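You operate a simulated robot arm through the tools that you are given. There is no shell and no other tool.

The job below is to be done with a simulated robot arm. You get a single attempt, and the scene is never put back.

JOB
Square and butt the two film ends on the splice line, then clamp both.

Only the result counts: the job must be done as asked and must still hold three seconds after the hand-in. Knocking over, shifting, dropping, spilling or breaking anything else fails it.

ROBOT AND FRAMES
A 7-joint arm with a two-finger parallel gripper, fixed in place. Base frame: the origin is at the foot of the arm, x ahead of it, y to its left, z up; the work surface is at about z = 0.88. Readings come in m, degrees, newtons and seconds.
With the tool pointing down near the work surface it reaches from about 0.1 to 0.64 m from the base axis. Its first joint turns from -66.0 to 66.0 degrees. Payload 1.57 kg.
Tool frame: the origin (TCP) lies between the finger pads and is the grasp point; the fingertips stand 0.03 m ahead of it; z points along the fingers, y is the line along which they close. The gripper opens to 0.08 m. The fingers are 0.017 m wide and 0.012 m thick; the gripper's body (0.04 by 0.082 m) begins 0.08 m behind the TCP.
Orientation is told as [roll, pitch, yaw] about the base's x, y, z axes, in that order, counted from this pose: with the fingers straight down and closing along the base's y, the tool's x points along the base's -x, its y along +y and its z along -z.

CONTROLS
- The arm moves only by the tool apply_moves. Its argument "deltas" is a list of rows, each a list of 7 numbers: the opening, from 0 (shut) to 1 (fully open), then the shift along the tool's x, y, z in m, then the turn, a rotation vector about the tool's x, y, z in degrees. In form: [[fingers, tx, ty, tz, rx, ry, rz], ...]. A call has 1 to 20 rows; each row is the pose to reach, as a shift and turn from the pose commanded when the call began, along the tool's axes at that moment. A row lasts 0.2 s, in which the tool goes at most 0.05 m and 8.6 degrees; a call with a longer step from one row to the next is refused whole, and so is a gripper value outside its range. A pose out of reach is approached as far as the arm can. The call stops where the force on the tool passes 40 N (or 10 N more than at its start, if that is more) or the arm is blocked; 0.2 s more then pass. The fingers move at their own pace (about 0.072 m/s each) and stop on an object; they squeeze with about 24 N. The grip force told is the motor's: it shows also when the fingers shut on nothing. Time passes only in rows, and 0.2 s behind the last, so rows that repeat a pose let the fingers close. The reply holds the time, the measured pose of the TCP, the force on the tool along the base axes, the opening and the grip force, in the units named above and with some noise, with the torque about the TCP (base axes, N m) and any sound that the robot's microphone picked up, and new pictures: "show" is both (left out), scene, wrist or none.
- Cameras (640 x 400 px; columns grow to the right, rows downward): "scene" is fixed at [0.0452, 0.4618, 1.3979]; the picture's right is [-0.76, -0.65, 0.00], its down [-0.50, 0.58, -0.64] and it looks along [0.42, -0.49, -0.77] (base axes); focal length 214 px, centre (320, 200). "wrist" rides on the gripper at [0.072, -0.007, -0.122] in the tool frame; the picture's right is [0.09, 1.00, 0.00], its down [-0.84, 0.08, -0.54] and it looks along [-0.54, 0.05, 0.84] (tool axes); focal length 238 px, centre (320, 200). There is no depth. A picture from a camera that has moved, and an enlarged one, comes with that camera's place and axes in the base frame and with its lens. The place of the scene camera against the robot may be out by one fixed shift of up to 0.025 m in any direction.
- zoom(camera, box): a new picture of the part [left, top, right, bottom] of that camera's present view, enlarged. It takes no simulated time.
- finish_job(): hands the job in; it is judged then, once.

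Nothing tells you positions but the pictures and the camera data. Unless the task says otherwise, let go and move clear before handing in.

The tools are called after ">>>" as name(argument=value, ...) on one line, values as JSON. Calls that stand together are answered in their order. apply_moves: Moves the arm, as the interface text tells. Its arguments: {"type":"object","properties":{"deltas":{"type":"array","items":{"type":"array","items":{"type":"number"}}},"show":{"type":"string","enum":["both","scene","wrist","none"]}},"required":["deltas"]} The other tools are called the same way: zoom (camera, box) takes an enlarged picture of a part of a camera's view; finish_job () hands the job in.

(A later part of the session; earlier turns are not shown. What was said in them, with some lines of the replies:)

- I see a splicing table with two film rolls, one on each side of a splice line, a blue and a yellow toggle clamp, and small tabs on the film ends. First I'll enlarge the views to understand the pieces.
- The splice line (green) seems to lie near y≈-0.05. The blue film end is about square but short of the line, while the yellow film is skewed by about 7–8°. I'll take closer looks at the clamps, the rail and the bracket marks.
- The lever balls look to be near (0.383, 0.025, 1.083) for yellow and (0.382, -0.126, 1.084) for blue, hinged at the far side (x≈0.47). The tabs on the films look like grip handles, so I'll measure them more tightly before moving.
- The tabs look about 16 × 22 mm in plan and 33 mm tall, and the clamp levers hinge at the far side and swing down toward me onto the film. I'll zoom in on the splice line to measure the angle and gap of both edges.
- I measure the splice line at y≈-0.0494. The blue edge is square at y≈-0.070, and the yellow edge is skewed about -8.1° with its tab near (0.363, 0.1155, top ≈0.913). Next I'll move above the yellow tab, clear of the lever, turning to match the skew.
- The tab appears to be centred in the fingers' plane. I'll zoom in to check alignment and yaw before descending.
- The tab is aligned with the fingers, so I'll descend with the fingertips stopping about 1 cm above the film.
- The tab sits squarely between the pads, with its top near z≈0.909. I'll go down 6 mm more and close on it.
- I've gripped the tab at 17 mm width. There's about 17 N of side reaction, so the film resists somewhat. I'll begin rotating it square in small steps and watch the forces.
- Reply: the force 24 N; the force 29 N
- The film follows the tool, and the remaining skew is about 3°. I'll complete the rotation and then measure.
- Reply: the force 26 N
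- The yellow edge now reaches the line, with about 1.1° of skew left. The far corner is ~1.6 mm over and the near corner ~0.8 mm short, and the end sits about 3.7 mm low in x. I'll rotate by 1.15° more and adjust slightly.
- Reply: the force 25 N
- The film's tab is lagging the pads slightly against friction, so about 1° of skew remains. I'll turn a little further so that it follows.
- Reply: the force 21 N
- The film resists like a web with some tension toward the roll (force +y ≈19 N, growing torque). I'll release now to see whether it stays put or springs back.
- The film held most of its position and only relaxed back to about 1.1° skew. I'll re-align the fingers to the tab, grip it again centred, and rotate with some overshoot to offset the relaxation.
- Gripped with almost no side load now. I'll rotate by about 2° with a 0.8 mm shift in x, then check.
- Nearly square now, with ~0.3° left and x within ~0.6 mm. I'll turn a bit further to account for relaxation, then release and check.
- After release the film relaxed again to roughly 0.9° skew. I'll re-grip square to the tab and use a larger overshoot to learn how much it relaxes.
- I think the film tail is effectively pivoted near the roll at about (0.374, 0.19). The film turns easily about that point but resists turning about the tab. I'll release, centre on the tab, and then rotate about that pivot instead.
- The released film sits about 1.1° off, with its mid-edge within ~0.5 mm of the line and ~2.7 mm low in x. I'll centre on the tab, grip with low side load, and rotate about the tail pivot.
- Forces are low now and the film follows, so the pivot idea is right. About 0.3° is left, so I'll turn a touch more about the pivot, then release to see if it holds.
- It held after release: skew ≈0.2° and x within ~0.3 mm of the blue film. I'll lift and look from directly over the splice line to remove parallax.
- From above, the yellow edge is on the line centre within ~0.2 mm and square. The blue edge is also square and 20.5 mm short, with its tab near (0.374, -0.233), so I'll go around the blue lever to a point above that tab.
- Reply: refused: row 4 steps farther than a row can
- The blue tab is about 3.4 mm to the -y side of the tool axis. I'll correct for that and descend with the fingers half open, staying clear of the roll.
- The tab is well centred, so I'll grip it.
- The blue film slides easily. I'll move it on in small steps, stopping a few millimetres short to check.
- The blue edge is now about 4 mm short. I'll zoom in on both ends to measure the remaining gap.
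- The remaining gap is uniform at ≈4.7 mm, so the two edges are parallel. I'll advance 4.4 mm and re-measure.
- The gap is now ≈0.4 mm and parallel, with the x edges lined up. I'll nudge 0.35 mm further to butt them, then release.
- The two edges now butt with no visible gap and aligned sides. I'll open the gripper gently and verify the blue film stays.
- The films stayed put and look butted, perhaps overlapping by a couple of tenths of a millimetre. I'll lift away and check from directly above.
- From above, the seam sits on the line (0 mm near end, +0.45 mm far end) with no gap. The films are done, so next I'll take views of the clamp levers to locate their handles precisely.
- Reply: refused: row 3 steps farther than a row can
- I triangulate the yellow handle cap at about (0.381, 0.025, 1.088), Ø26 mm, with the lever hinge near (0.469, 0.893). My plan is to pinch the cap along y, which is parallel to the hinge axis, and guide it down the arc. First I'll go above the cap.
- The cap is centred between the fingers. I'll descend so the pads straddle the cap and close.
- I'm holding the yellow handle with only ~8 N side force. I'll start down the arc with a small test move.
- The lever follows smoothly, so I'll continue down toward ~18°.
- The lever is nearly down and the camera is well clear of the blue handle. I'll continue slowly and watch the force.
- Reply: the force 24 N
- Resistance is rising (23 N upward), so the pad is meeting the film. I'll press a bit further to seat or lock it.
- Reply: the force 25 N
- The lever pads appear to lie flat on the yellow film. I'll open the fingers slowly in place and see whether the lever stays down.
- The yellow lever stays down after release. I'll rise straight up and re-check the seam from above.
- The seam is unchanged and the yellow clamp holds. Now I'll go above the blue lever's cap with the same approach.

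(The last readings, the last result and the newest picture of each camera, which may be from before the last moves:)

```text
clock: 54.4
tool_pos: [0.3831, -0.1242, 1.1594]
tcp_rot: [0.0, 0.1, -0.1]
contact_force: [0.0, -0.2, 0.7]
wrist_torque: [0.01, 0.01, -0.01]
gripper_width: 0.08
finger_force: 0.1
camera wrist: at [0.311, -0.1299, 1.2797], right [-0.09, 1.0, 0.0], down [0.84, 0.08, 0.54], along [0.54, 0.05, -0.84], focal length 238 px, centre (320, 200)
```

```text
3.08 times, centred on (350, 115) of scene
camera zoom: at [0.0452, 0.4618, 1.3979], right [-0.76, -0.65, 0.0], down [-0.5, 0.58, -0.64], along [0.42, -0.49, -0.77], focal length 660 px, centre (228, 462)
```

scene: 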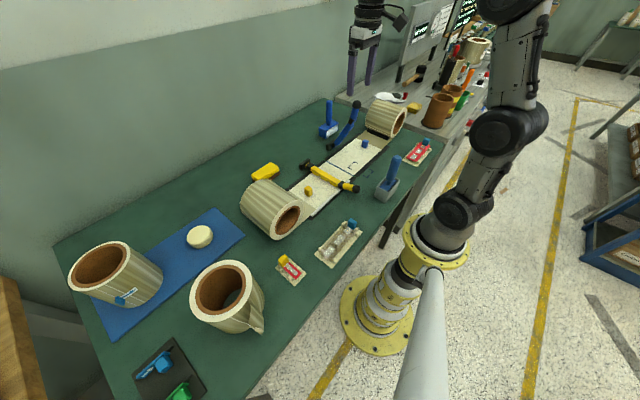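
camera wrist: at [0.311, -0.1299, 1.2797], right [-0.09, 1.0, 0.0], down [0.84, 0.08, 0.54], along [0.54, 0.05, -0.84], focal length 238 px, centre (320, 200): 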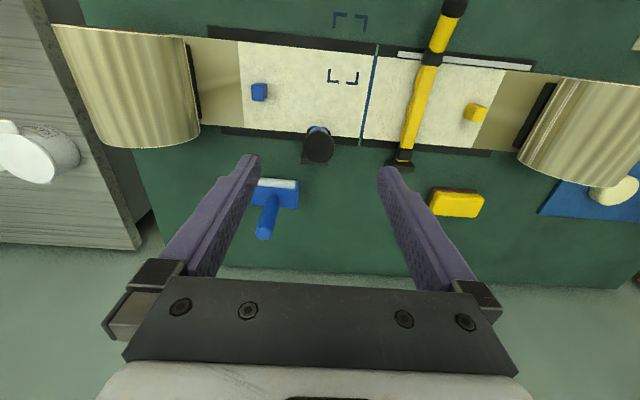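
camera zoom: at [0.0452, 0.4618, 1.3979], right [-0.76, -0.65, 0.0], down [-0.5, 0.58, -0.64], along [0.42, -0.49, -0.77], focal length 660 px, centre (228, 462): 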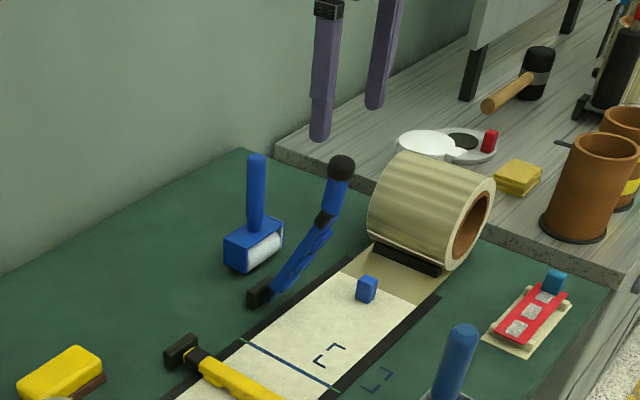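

The blue cap is centred about 1.7 mm to the -y side. I'll correct for that, descend and grip.

>>> apply_moves(deltas=[[1.0, 0, -0.0017, 0.02, 0, 0, 0], [1.0, 0, -0.0017, 0.04, 0, 0, 0], [1.0, 0, -0.0017, 0.0585, 0, 0, 0], [0.7, 0, -0.0017, 0.0585, 0, 0, 0], [0.5, 0, -0.0017, 0.0585, 0, 0, 0], [0.35, 0, -0.0017, 0.0585, 0, 0, 0], [0.2, 0, -0.0017, 0.0585, 0, 0, 0], [0.0, 0, -0.0017, 0.0585, 0, 0, 0], [0.0, 0, -0.0017, 0.0585, 0, 0, 0]], show="wrist")

>>> zoom(camera="scene", box=[290, 60, 410, 190])

```text
clock: 56.4
tool_pos: [0.3805, -0.1254, 1.1008]
tcp_rot: [0.1, -0.1, 0.0]
contact_force: [0.6, 8.2, 0.0]
wrist_torque: [-0.17, -0.04, -0.03]
gripper_width: 0.0212
finger_force: 34.4
camera wrist: at [0.3099, -0.1311, 1.2216], right [-0.09, 1.0, 0.0], down [0.84, 0.08, 0.54], along [0.54, 0.05, -0.84], focal length 238 px, centre (320, 200)
```

wrist: 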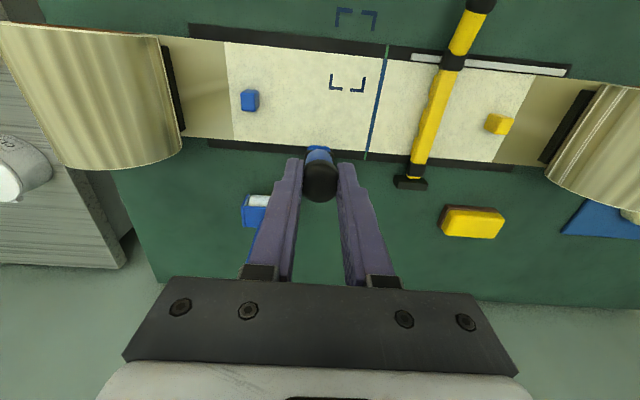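

```text
3.08 times, centred on (350, 125) of scene
camera zoom: at [0.0452, 0.4621, 1.3978], right [-0.76, -0.65, 0.0], down [-0.5, 0.58, -0.64], along [0.42, -0.49, -0.77], focal length 660 px, centre (228, 431)
```

zoom: 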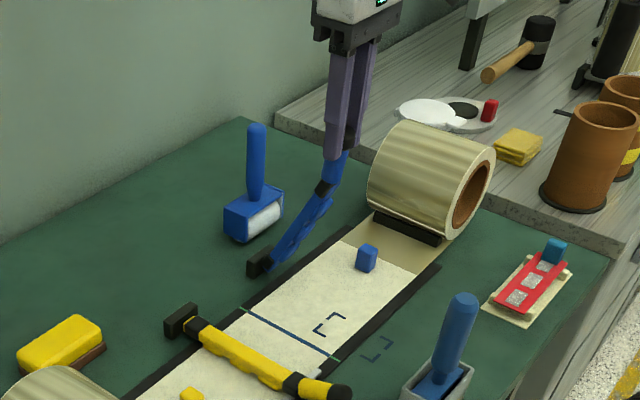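

The grip is the same as before. I'll follow the same arc down with the blue lever, in stages.

>>> apply_moves(deltas=[[0.0, 0.0098, 0, 0.0047, 0, 0, 0], [0.0, 0.02, 0, 0.0102, 0, 0, 0], [0.0, 0.0296, 0, 0.016, 0, 0, 0], [0.0, 0.0388, 0, 0.0224, 0, 0, 0], [0.0, 0.0477, 0, 0.0292, 0, 0, 0], [0.0, 0.0562, 0, 0.0365, 0, 0, 0], [0.0, 0.0644, 0, 0.0442, 0, 0, 0], [0.0, 0.0721, 0, 0.0524, 0, 0, 0]], show="scene")

>>> apply_moves(deltas=[[0.0, 0.0073, 0, 0.0085, 0, 0, 0], [0.0, 0.0141, 0, 0.0174, 0, 0, 0], [0.0, 0.0205, 0, 0.0267, 0, 0, 0], [0.0, 0.0263, 0, 0.0362, 0, 0, 0], [0.0, 0.0317, 0, 0.0461, 0, 0, 0], [0.0, 0.0365, 0, 0.0562, 0, 0, 0], [0.0, 0.0408, 0, 0.0666, 0, 0, 0], [0.0, 0.0445, 0, 0.0771, 0, 0, 0]], show="both")

```text
clock: 58.2
tool_pos: [0.3098, -0.1257, 1.0475]
tcp_rot: [0.0, 0.0, -0.1]
contact_force: [2.4, 2.3, 4.7]
wrist_torque: [0.41, -1.09, 0.17]
gripper_width: 0.0214
finger_force: 33.7
```

scene: 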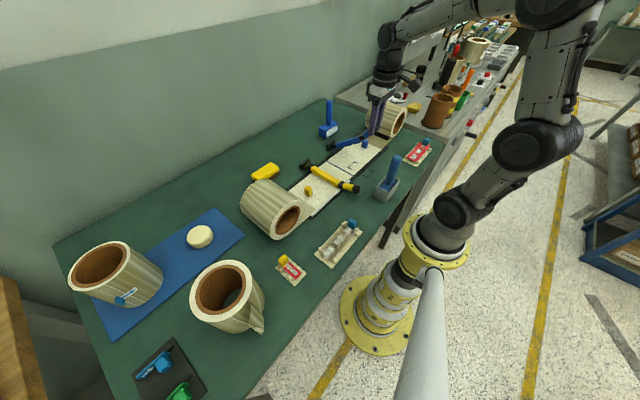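

```text
clock: 60.0
tool_pos: [0.2634, -0.1252, 0.9708]
tcp_rot: [0.1, -0.2, -0.2]
contact_force: [4.7, -5.2, 4.4]
wrist_torque: [0.11, -1.11, 0.17]
gripper_width: 0.0212
finger_force: 34.6
camera wrist: at [0.1926, -0.131, 1.091], right [-0.09, 1.0, 0.0], down [0.84, 0.08, 0.54], along [0.54, 0.05, -0.84], focal length 238 px, centre (320, 200)
```

scene: 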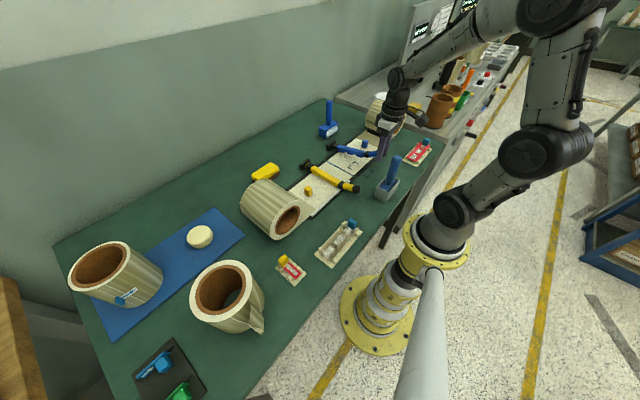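
wrist: 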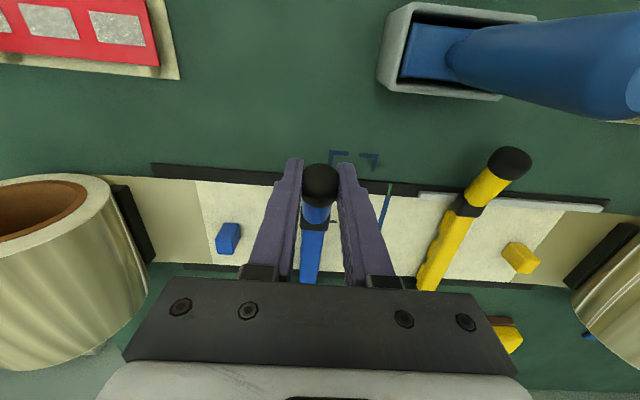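

>>> apply_moves(deltas=[[0.0, 0.0032, 0, 0.0108, 0, 0, 0], [0.0, 0.0058, 0, 0.0217, 0, 0, 0], [0.0, 0.0069, 0, 0.0272, 0, 0, 0], [0.0, 0.0079, 0, 0.0327, 0, 0, 0]], show="none")

>>> apply_moves(deltas=[[0.0, 0.0005, 0, 0.0037, 0, 0, 0], [0.0, 0.001, 0, 0.0074, 0, 0, 0], [0.0, 0.0014, 0, 0.0111, 0, 0, 0], [0.0, 0.0017, 0, 0.0148, 0, 0, 0]], show="none")

>>> apply_moves(deltas=[[0.0, 0.0001, 0, 0.002, 0, 0, 0], [0.0, 0.0002, 0, 0.004, 0, 0, 0], [0.0, 0.0002, 0, 0.006, 0, 0, 0]], show="both")

>>> zoom(camera="scene", box=[310, 120, 400, 200])

```text
clock: 61.0
tool_pos: [0.2566, -0.1249, 0.9385]
tcp_rot: [0.0, 0.0, -0.1]
contact_force: [-0.4, -5.2, 4.8]
wrist_torque: [0.06, -1.03, 0.2]
gripper_width: 0.0213
finger_force: 35.2
```

```text
clock: 62.0
tool_pos: [0.2564, -0.125, 0.9233]
tcp_rot: [0.0, -0.1, -0.2]
contact_force: [-4.3, 3.0, 23.4]
wrist_torque: [0.09, -0.19, 0.27]
gripper_width: 0.0212
finger_force: 34.7
```

```text
clock: 62.8
tool_pos: [0.2562, -0.1253, 0.917]
tcp_rot: [-0.1, -0.2, -0.2]
contact_force: [0.1, -0.7, 24.0]
wrist_torque: [0.1, -0.12, 0.27]
gripper_width: 0.0214
finger_force: 34.3
camera wrist: at [0.1843, -0.1309, 1.0379], right [-0.09, 1.0, 0.0], down [0.84, 0.08, 0.54], along [0.54, 0.05, -0.84], focal length 238 px, centre (320, 200)
```

scene: 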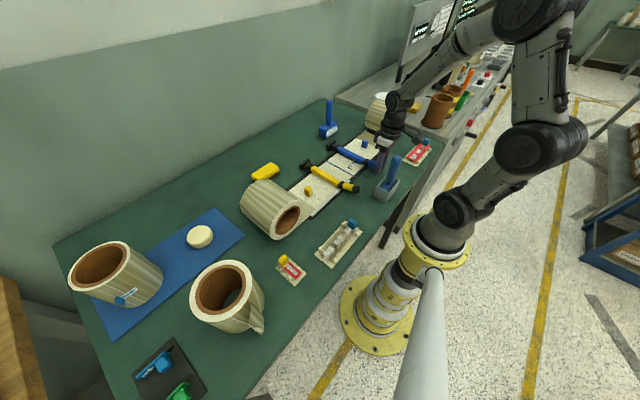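
wrist: 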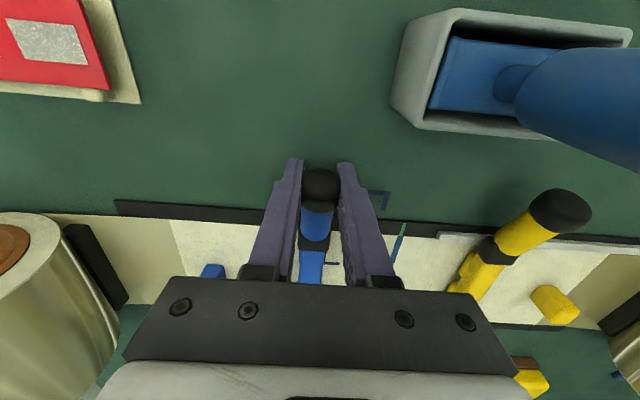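

```text
5.00 times, centred on (355, 160) of scene
camera zoom: at [0.045, 0.4619, 1.3979], right [-0.76, -0.65, 0.0], down [-0.5, 0.58, -0.64], along [0.42, -0.49, -0.77], focal length 1072 px, centre (145, 400)
```

zoom: 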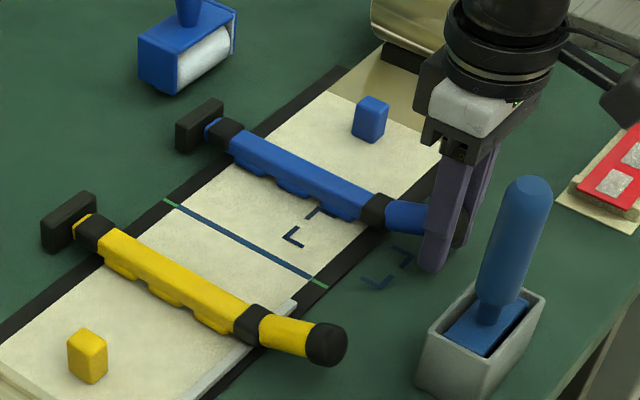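

Both levers look to be at the same closed angle. I'll release the blue one slowly and rise straight up.

>>> apply_moves(deltas=[[0.15, 0, 0, 0, 0, 0, 0], [0.35, 0, 0, 0, 0, 0, 0], [0.5, 0, 0, 0, 0, 0, 0], [0.6, 0, 0, 0, 0, 0, 0], [0.6, 0, 0, -0.02, 0, 0, 0], [0.6, 0, 0, -0.06, 0, 0, 0], [0.6, 0, 0, -0.11, 0, 0, 0], [0.7, 0, 0, -0.16, 0, 0, 0], [0.7, 0, 0, -0.21, 0, 0, 0], [0.7, 0, 0, -0.235, 0, 0, 0], [0.7, -0.03, 0.035, -0.235, 0, 0, 0], [0.7, -0.045, 0.078, -0.235, 0, 0, 0], [0.7, -0.045, 0.078, -0.235, 0, 0, 0]])

>>> zoom(camera="wrist", box=[300, 100, 340, 125])

>>> zoom(camera="wrist", box=[292, 160, 332, 185])

>>> zoom(camera="scene", box=[290, 120, 410, 210])

>>> zoom(camera="wrist", box=[160, 60, 480, 220])

```text
clock: 65.6
tool_pos: [0.2998, -0.0498, 1.1534]
tcp_rot: [0.1, 0.0, -0.1]
contact_force: [0.8, 0.2, 0.3]
wrist_torque: [-0.03, 0.03, 0.01]
gripper_width: 0.056
finger_force: 0.0
camera wrist: at [0.2285, -0.0553, 1.2737], right [-0.09, 1.0, 0.0], down [0.84, 0.08, 0.54], along [0.54, 0.05, -0.84], focal length 238 px, centre (320, 200)
```

scene: 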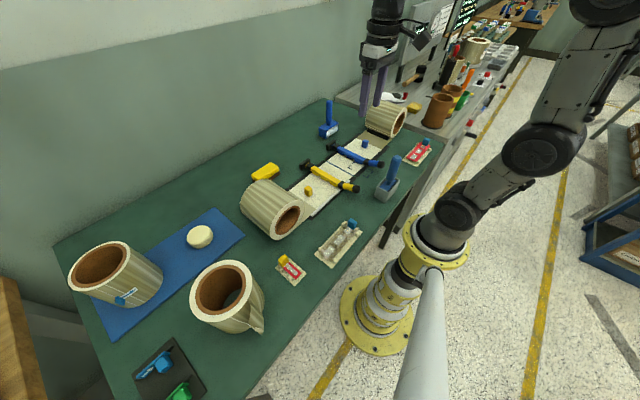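
wrist: 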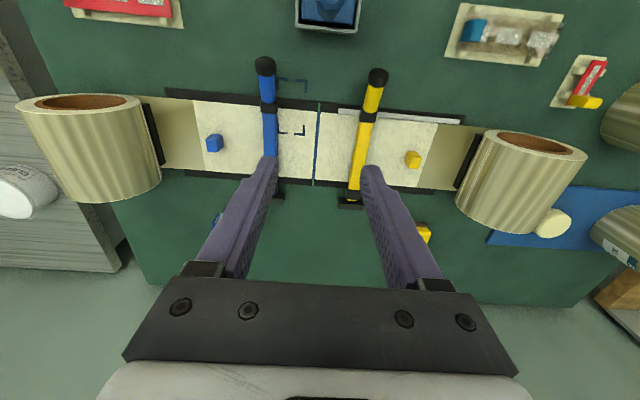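

```text
16.00 times, centred on (320, 112) of wrist
camera zoom: at [0.2285, -0.0553, 1.2737], right [-0.09, 1.0, 0.0], down [0.84, 0.08, 0.54], along [0.54, 0.05, -0.84], focal length 3814 px, centre (320, 1600)
```

zoom: 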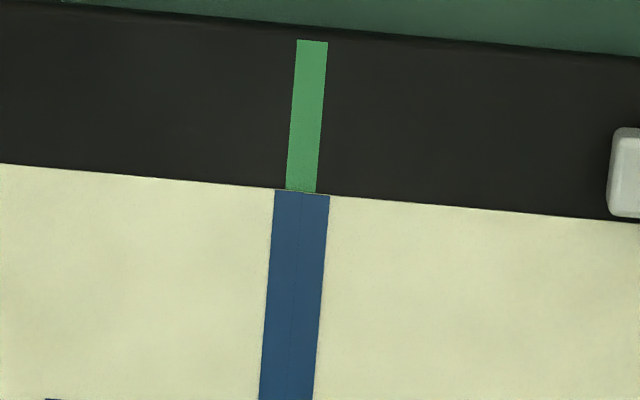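

```text
16.00 times, centred on (312, 172) of wrist
camera zoom: at [0.2285, -0.0553, 1.2737], right [-0.09, 1.0, 0.0], down [0.84, 0.08, 0.54], along [0.54, 0.05, -0.84], focal length 3814 px, centre (448, 640)
```

zoom: 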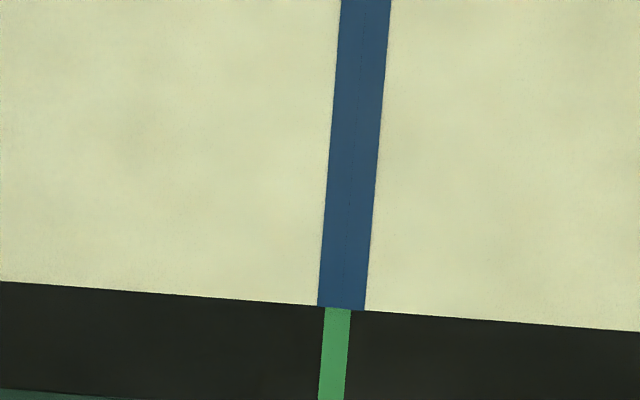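

```text
4.44 times, centred on (350, 165) of scene
camera zoom: at [0.0452, 0.4618, 1.3979], right [-0.76, -0.65, 0.0], down [-0.5, 0.58, -0.64], along [0.42, -0.49, -0.77], focal length 953 px, centre (187, 356)
```

zoom: 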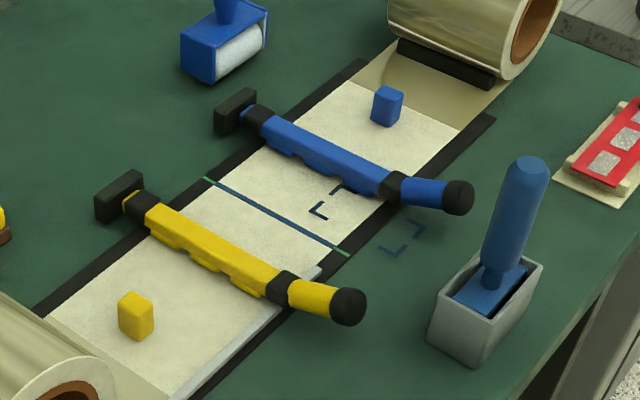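

```text
2.00 times, centred on (320, 140) of wrist
camera zoom: at [0.2285, -0.0553, 1.2737], right [-0.09, 1.0, 0.0], down [0.84, 0.08, 0.54], along [0.54, 0.05, -0.84], focal length 477 px, centre (320, 320)
```

zoom: 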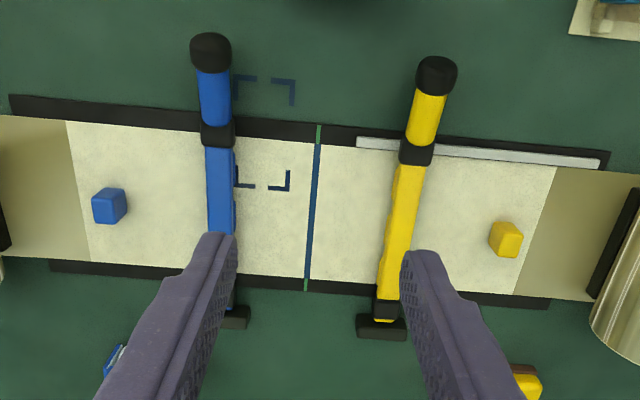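

Both levers are down and the seam is intact. I'll look closely at whether the clamp pads really bear on the film.

>>> zoom(camera="scene", box=[300, 155, 365, 195])

>>> zoom(camera="scene", box=[325, 135, 390, 175])

>>> zoom(camera="wrist", box=[330, 60, 430, 215])

```text
9.85 times, centred on (332, 175) of scene
camera zoom: at [0.0452, 0.4618, 1.3979], right [-0.76, -0.65, 0.0], down [-0.5, 0.58, -0.64], along [0.42, -0.49, -0.77], focal length 2112 px, centre (197, 446)
```

zoom: 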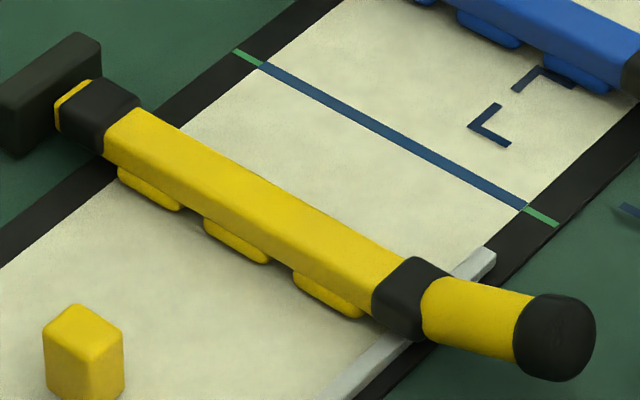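

```text
9.85 times, centred on (358, 155) of scene
camera zoom: at [0.0452, 0.4618, 1.3979], right [-0.76, -0.65, 0.0], down [-0.5, 0.58, -0.64], along [0.42, -0.49, -0.77], focal length 2112 px, centre (-49, 643)
```

zoom: 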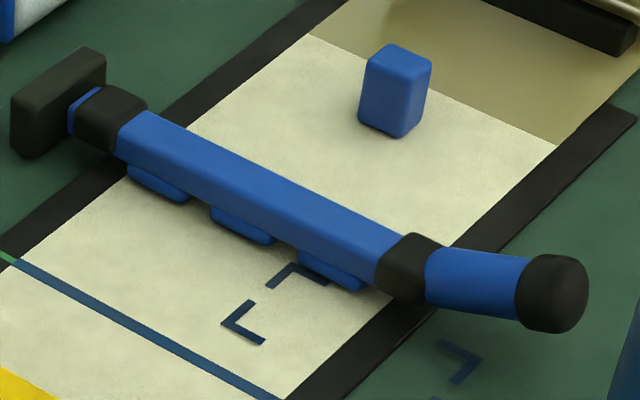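

```text
2.58 times, centred on (380, 138) of wrist
camera zoom: at [0.2285, -0.0553, 1.2737], right [-0.09, 1.0, 0.0], down [0.84, 0.08, 0.54], along [0.54, 0.05, -0.84], focal length 615 px, centre (165, 361)
```

zoom: 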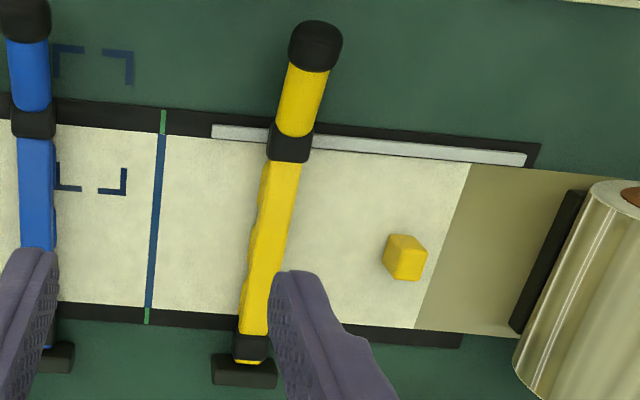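

The clamp arms sit about parallel to the film with the pads on it. To be sure they are fully seated, I'll press lightly from above on each handle with closed fingers, starting with yellow.

>>> apply_moves(deltas=[[0.4, 0.02, 0.035, 0.0, 0, 0, 0], [0.2, 0.038, 0.0751, 0.0, 0, 0, 0], [0.0, 0.038, 0.0751, 0.045, 0, 0, 0], [0.0, 0.038, 0.0751, 0.09, 0, 0, 0], [0.0, 0.038, 0.0751, 0.13, 0, 0, 0], [0.0, 0.038, 0.0751, 0.165, 0, 0, 0], [0.0, 0.038, 0.0751, 0.18, 0, 0, 0], [0.0, 0.038, 0.0751, 0.18, 0, 0, 0]])

>>> zoom(camera="wrist", box=[250, 120, 390, 240])

>>> zoom(camera="scene", box=[310, 130, 400, 210])

```text
clock: 67.4
tool_pos: [0.2614, 0.0275, 0.9716]
tcp_rot: [0.0, 0.0, -0.1]
contact_force: [-0.4, -0.4, 1.2]
wrist_torque: [-0.05, 0.01, -0.01]
gripper_width: 0.0002
finger_force: 21.2
camera wrist: at [0.191, 0.0222, 1.092], right [-0.09, 1.0, 0.0], down [0.84, 0.08, 0.54], along [0.54, 0.05, -0.84], focal length 238 px, centre (320, 200)
```

scene: 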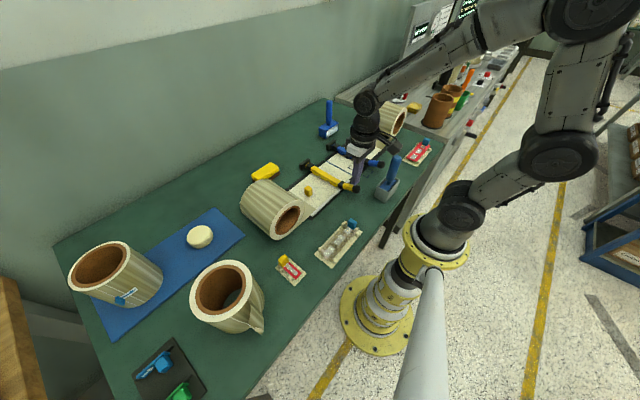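
wrist: 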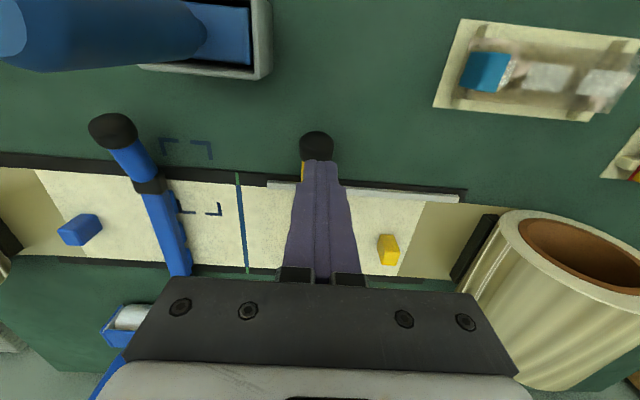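

```text
3.33 times, centred on (320, 180) of wrist
camera zoom: at [0.191, 0.0222, 1.092], right [-0.09, 1.0, 0.0], down [0.84, 0.08, 0.54], along [0.54, 0.05, -0.84], focal length 794 px, centre (320, 267)
```

zoom: 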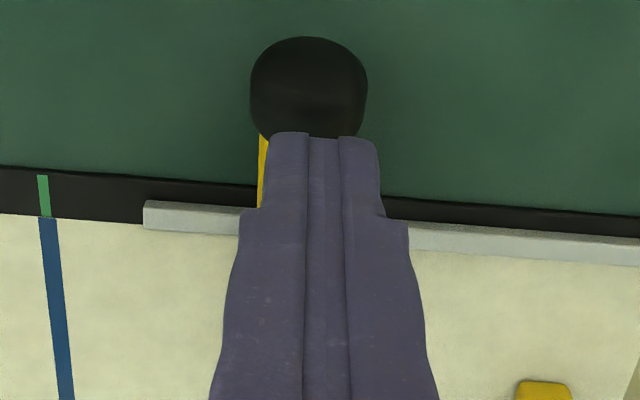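

```text
5.00 times, centred on (355, 170) of scene
camera zoom: at [0.0452, 0.4618, 1.3979], right [-0.76, -0.65, 0.0], down [-0.5, 0.58, -0.64], along [0.42, -0.49, -0.77], focal length 1072 px, centre (145, 350)
```

zoom: 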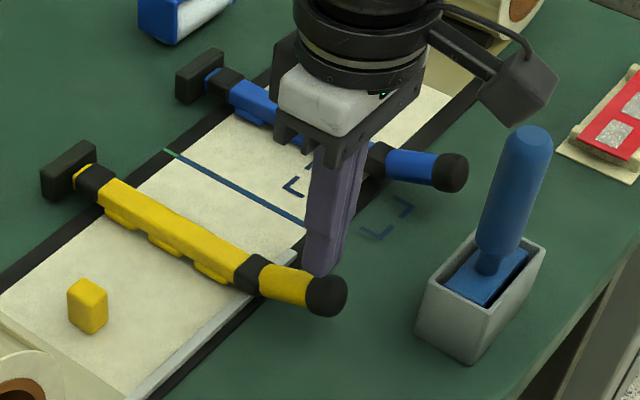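

>>> apply_moves(deltas=[[0.0, 0.001, -0.002, 0.003, 0, 0, 0], [0.0, 0.001, -0.002, 0.006, 0, 0, 0], [0.0, 0.001, -0.002, 0.008, 0, 0, 0]], show="none")

>>> apply_moves(deltas=[[0.0, 0, 0, 0.0015, 0, 0, 0], [0.0, 0, 0, 0.003, 0, 0, 0], [0.0, 0, 0, 0.0045, 0, 0, 0]], show="none")

```text
clock: 68.2
tool_pos: [0.2618, 0.0254, 0.9643]
tcp_rot: [0.0, 0.0, -0.2]
contact_force: [0.4, -0.8, -0.3]
wrist_torque: [0.03, 0.01, -0.01]
gripper_width: 0.0001
finger_force: 21.6
```

```text
clock: 69.0
tool_pos: [0.262, 0.0255, 0.959]
tcp_rot: [-0.1, 0.0, -0.1]
contact_force: [-0.7, 0.4, 2.9]
wrist_torque: [-0.03, 0.01, -0.01]
gripper_width: 0.0
finger_force: 20.9
```

Contact is just starting at tip z≈0.929. I'll press on in small steps.

>>> apply_moves(deltas=[[0.0, 0, 0, 0.001, 0, 0, 0], [0.0, 0, 0, 0.002, 0, 0, 0]], show="none")

>>> apply_moves(deltas=[[0.0, 0, 0, 0.001, 0, 0, 0], [0.0, 0, 0, 0.002, 0, 0, 0]], show="none")

```text
clock: 69.6
tool_pos: [0.2627, 0.0268, 0.9575]
tcp_rot: [-0.1, -0.1, -0.1]
contact_force: [-5.0, 1.4, 17.3]
wrist_torque: [0.04, 0.36, -0.04]
gripper_width: 0.0
finger_force: 21.3
```

```text
clock: 70.2
tool_pos: [0.2617, 0.0255, 0.9568]
tcp_rot: [0.0, -0.3, -0.1]
contact_force: [-10.8, 2.7, 39.0]
wrist_torque: [-0.01, 0.59, -0.04]
gripper_width: 0.0
finger_force: 21.5
```

The yellow clamp is at a hard stop (39 N with almost no travel), so it is fully closed. I'll lift off and do the same check on the blue one.

>>> apply_moves(deltas=[[0.0, 0, 0, -0.01, 0, 0, 0], [0.0, 0, 0, -0.05, 0, 0, 0], [0.0, 0, 0, -0.1, 0, 0, 0], [0.0, 0, 0, -0.15, 0, 0, 0], [0.0, 0, -0.045, -0.15, 0, 0, 0], [0.0, 0, -0.09, -0.15, 0, 0, 0], [0.0, 0, -0.135, -0.15, 0, 0, 0], [0.0, 0, -0.151, -0.15, 0, 0, 0], [0.0, 0, -0.151, -0.105, 0, 0, 0], [0.0, 0, -0.151, -0.06, 0, 0, 0], [0.0, 0, -0.151, -0.03, 0, 0, 0], [0.0, 0, -0.151, -0.015, 0, 0, 0], [0.0, 0, -0.151, -0.015, 0, 0, 0]], show="both")

>>> zoom(camera="wrist", box=[250, 120, 390, 240])

```text
clock: 73.0
tool_pos: [0.2626, -0.1254, 0.9704]
tcp_rot: [0.0, -0.1, -0.1]
contact_force: [0.4, -0.2, -0.5]
wrist_torque: [0.0, 0.01, 0.0]
gripper_width: 0.0
finger_force: 20.8
camera wrist: at [0.1899, -0.1303, 1.0908], right [-0.09, 1.0, 0.0], down [0.84, 0.08, 0.54], along [0.54, 0.05, -0.84], focal length 238 px, centre (320, 200)
```

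scene: 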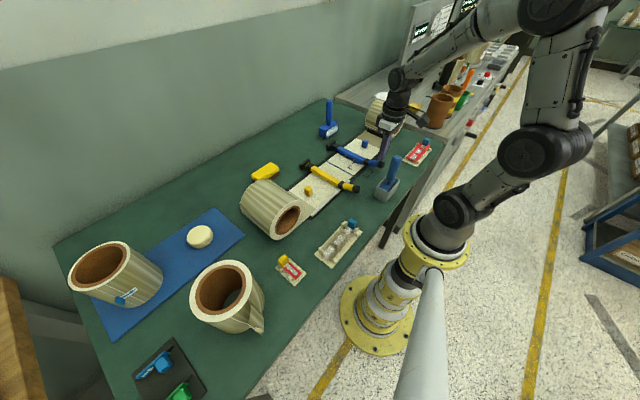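
wrist: 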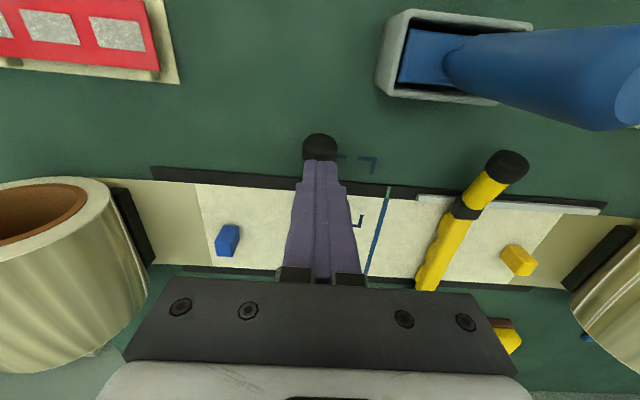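

```text
3.33 times, centred on (320, 180) of wrist
camera zoom: at [0.1899, -0.1303, 1.0908], right [-0.09, 1.0, 0.0], down [0.84, 0.08, 0.54], along [0.54, 0.05, -0.84], focal length 794 px, centre (320, 267)
```

zoom: 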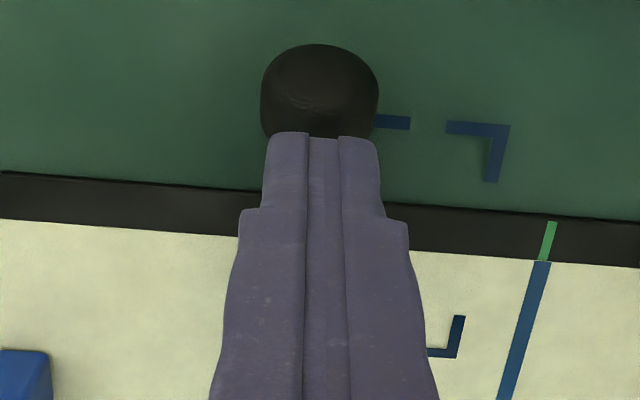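

>>> apply_moves(deltas=[[0.0, 0, -0.0005, 0.004, 0, 0, 0], [0.0, 0, -0.0005, 0.008, 0, 0, 0], [0.0, 0, -0.0005, 0.01, 0, 0, 0]], show="none")

>>> apply_moves(deltas=[[0.0, 0, 0, 0.001, 0, 0, 0], [0.0, 0, 0, 0.002, 0, 0, 0]], show="none")

>>> apply_moves(deltas=[[0.0, 0, 0, 0.001, 0, 0, 0], [0.0, 0, 0, 0.002, 0, 0, 0]], show="none")

```text
clock: 73.8
tool_pos: [0.261, -0.1258, 0.96]
tcp_rot: [0.0, 0.0, -0.1]
contact_force: [0.1, 0.0, -0.8]
wrist_torque: [0.02, -0.05, 0.0]
gripper_width: 0.0
finger_force: 21.1
```

```text
clock: 74.4
tool_pos: [0.2603, -0.1246, 0.9576]
tcp_rot: [0.0, -0.1, -0.1]
contact_force: [-1.5, 5.5, 11.7]
wrist_torque: [0.17, 0.13, -0.04]
gripper_width: 0.0002
finger_force: 21.0
```

```text
clock: 75.0
tool_pos: [0.261, -0.1245, 0.9571]
tcp_rot: [-0.1, -0.1, -0.1]
contact_force: [-8.8, 5.1, 29.4]
wrist_torque: [0.19, 0.46, -0.04]
gripper_width: 0.0
finger_force: 21.3
```

The blue clamp is also against its hard stop, at the same height as yellow. I'll lift away and make a final check of the seam, the clamps and the surroundings.

>>> apply_moves(deltas=[[0.0, 0, 0, -0.01, 0, 0, 0], [0.0, 0, 0, -0.05, 0, 0, 0], [0.0, 0, 0, -0.1, 0, 0, 0], [0.2, 0, 0, -0.15, 0, 0, 0], [0.5, 0, 0, -0.195, 0, 0, 0], [0.7, -0.02, 0.035, -0.195, 0, 0, 0], [0.7, -0.038, 0.075, -0.195, 0, 0, 0], [0.7, -0.038, 0.075, -0.195, 0, 0, 0]])

>>> zoom(camera="wrist", box=[300, 100, 340, 125])

>>> zoom(camera="wrist", box=[292, 160, 332, 185])

>>> zoom(camera="scene", box=[290, 120, 410, 210])

```text
clock: 76.8
tool_pos: [0.2986, -0.0505, 1.1513]
tcp_rot: [-0.1, 0.0, -0.2]
contact_force: [0.0, -0.7, -0.5]
wrist_torque: [0.04, 0.01, -0.04]
gripper_width: 0.0562
finger_force: 0.1
camera wrist: at [0.2275, -0.0565, 1.2721], right [-0.09, 1.0, 0.0], down [0.84, 0.08, 0.54], along [0.54, 0.05, -0.84], focal length 238 px, centre (320, 200)
```

scene: 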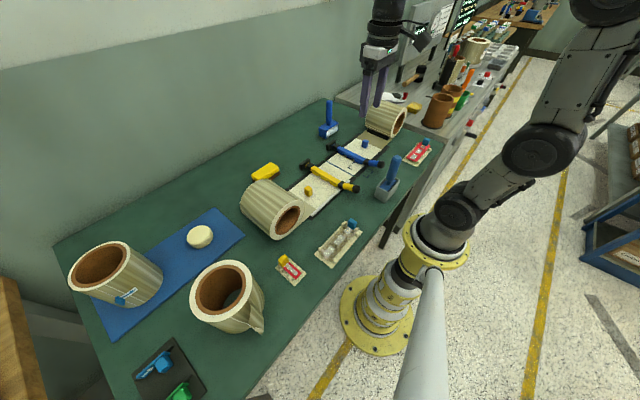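
wrist: 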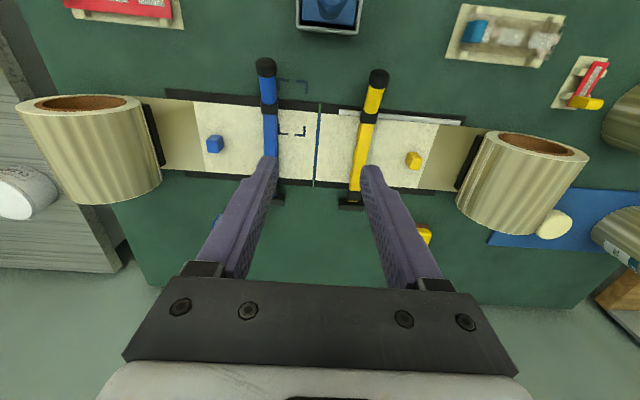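

```text
16.00 times, centred on (320, 112) of wrist
camera zoom: at [0.2275, -0.0565, 1.2721], right [-0.09, 1.0, 0.0], down [0.84, 0.08, 0.54], along [0.54, 0.05, -0.84], focal length 3814 px, centre (320, 1600)
```

zoom: 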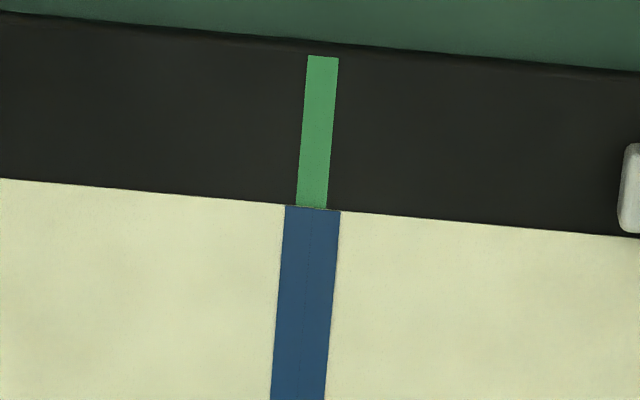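

```text
16.00 times, centred on (312, 172) of wrist
camera zoom: at [0.2275, -0.0565, 1.2721], right [-0.09, 1.0, 0.0], down [0.84, 0.08, 0.54], along [0.54, 0.05, -0.84], focal length 3814 px, centre (448, 640)
```

zoom: 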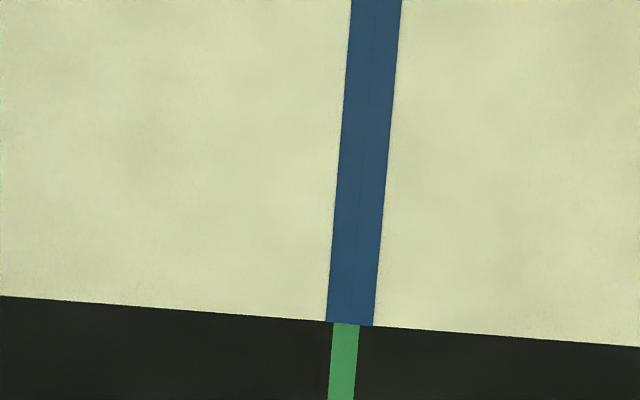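

```text
4.44 times, centred on (350, 165) of scene
camera zoom: at [0.0452, 0.4618, 1.3979], right [-0.76, -0.65, 0.0], down [-0.5, 0.58, -0.64], along [0.42, -0.49, -0.77], focal length 953 px, centre (187, 356)
```

zoom: 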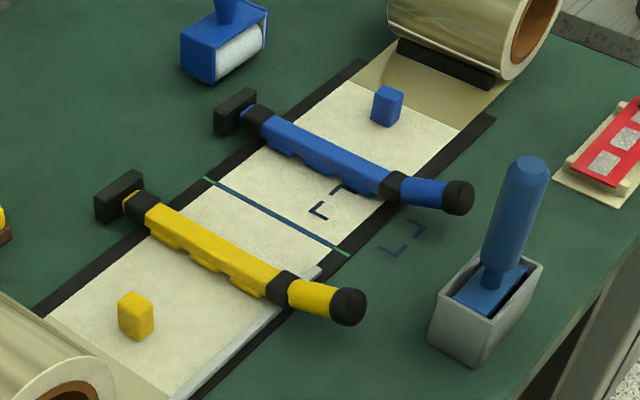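

The seam is butted and square on the line (within ≈0.5 mm and ≈0.25°). Both clamps are at their stops, nothing else has moved, and the gripper is open and clear, so I'm handing in.

>>> finish_job()

```text
The job is handed in.
```

Both film ends are squared and butted on the splice line, and both clamps are closed on them. I handed the job in, but the tool only confirmed the hand-in, so I don't know how it was judged.

- **Seam:** there is no visible gap between the ends. The seam sits on the line at the near end and about 0.5 mm off it at the far end, which is roughly 0.25° of skew. The films may overlap by up to a few tenths of a millimetre.
- **Side alignment:** the two films' sides looked continuous when they were butted; the last measured offset was about 0.5 mm.
- **Clamps:** I pressed on each lever from above after letting go. Both were against a hard stop: yellow at 39 N and blue at 29 N, with almost no further travel.
- **Surroundings:** nothing else on the table looked moved in the last pictures, and the gripper was open and clear.
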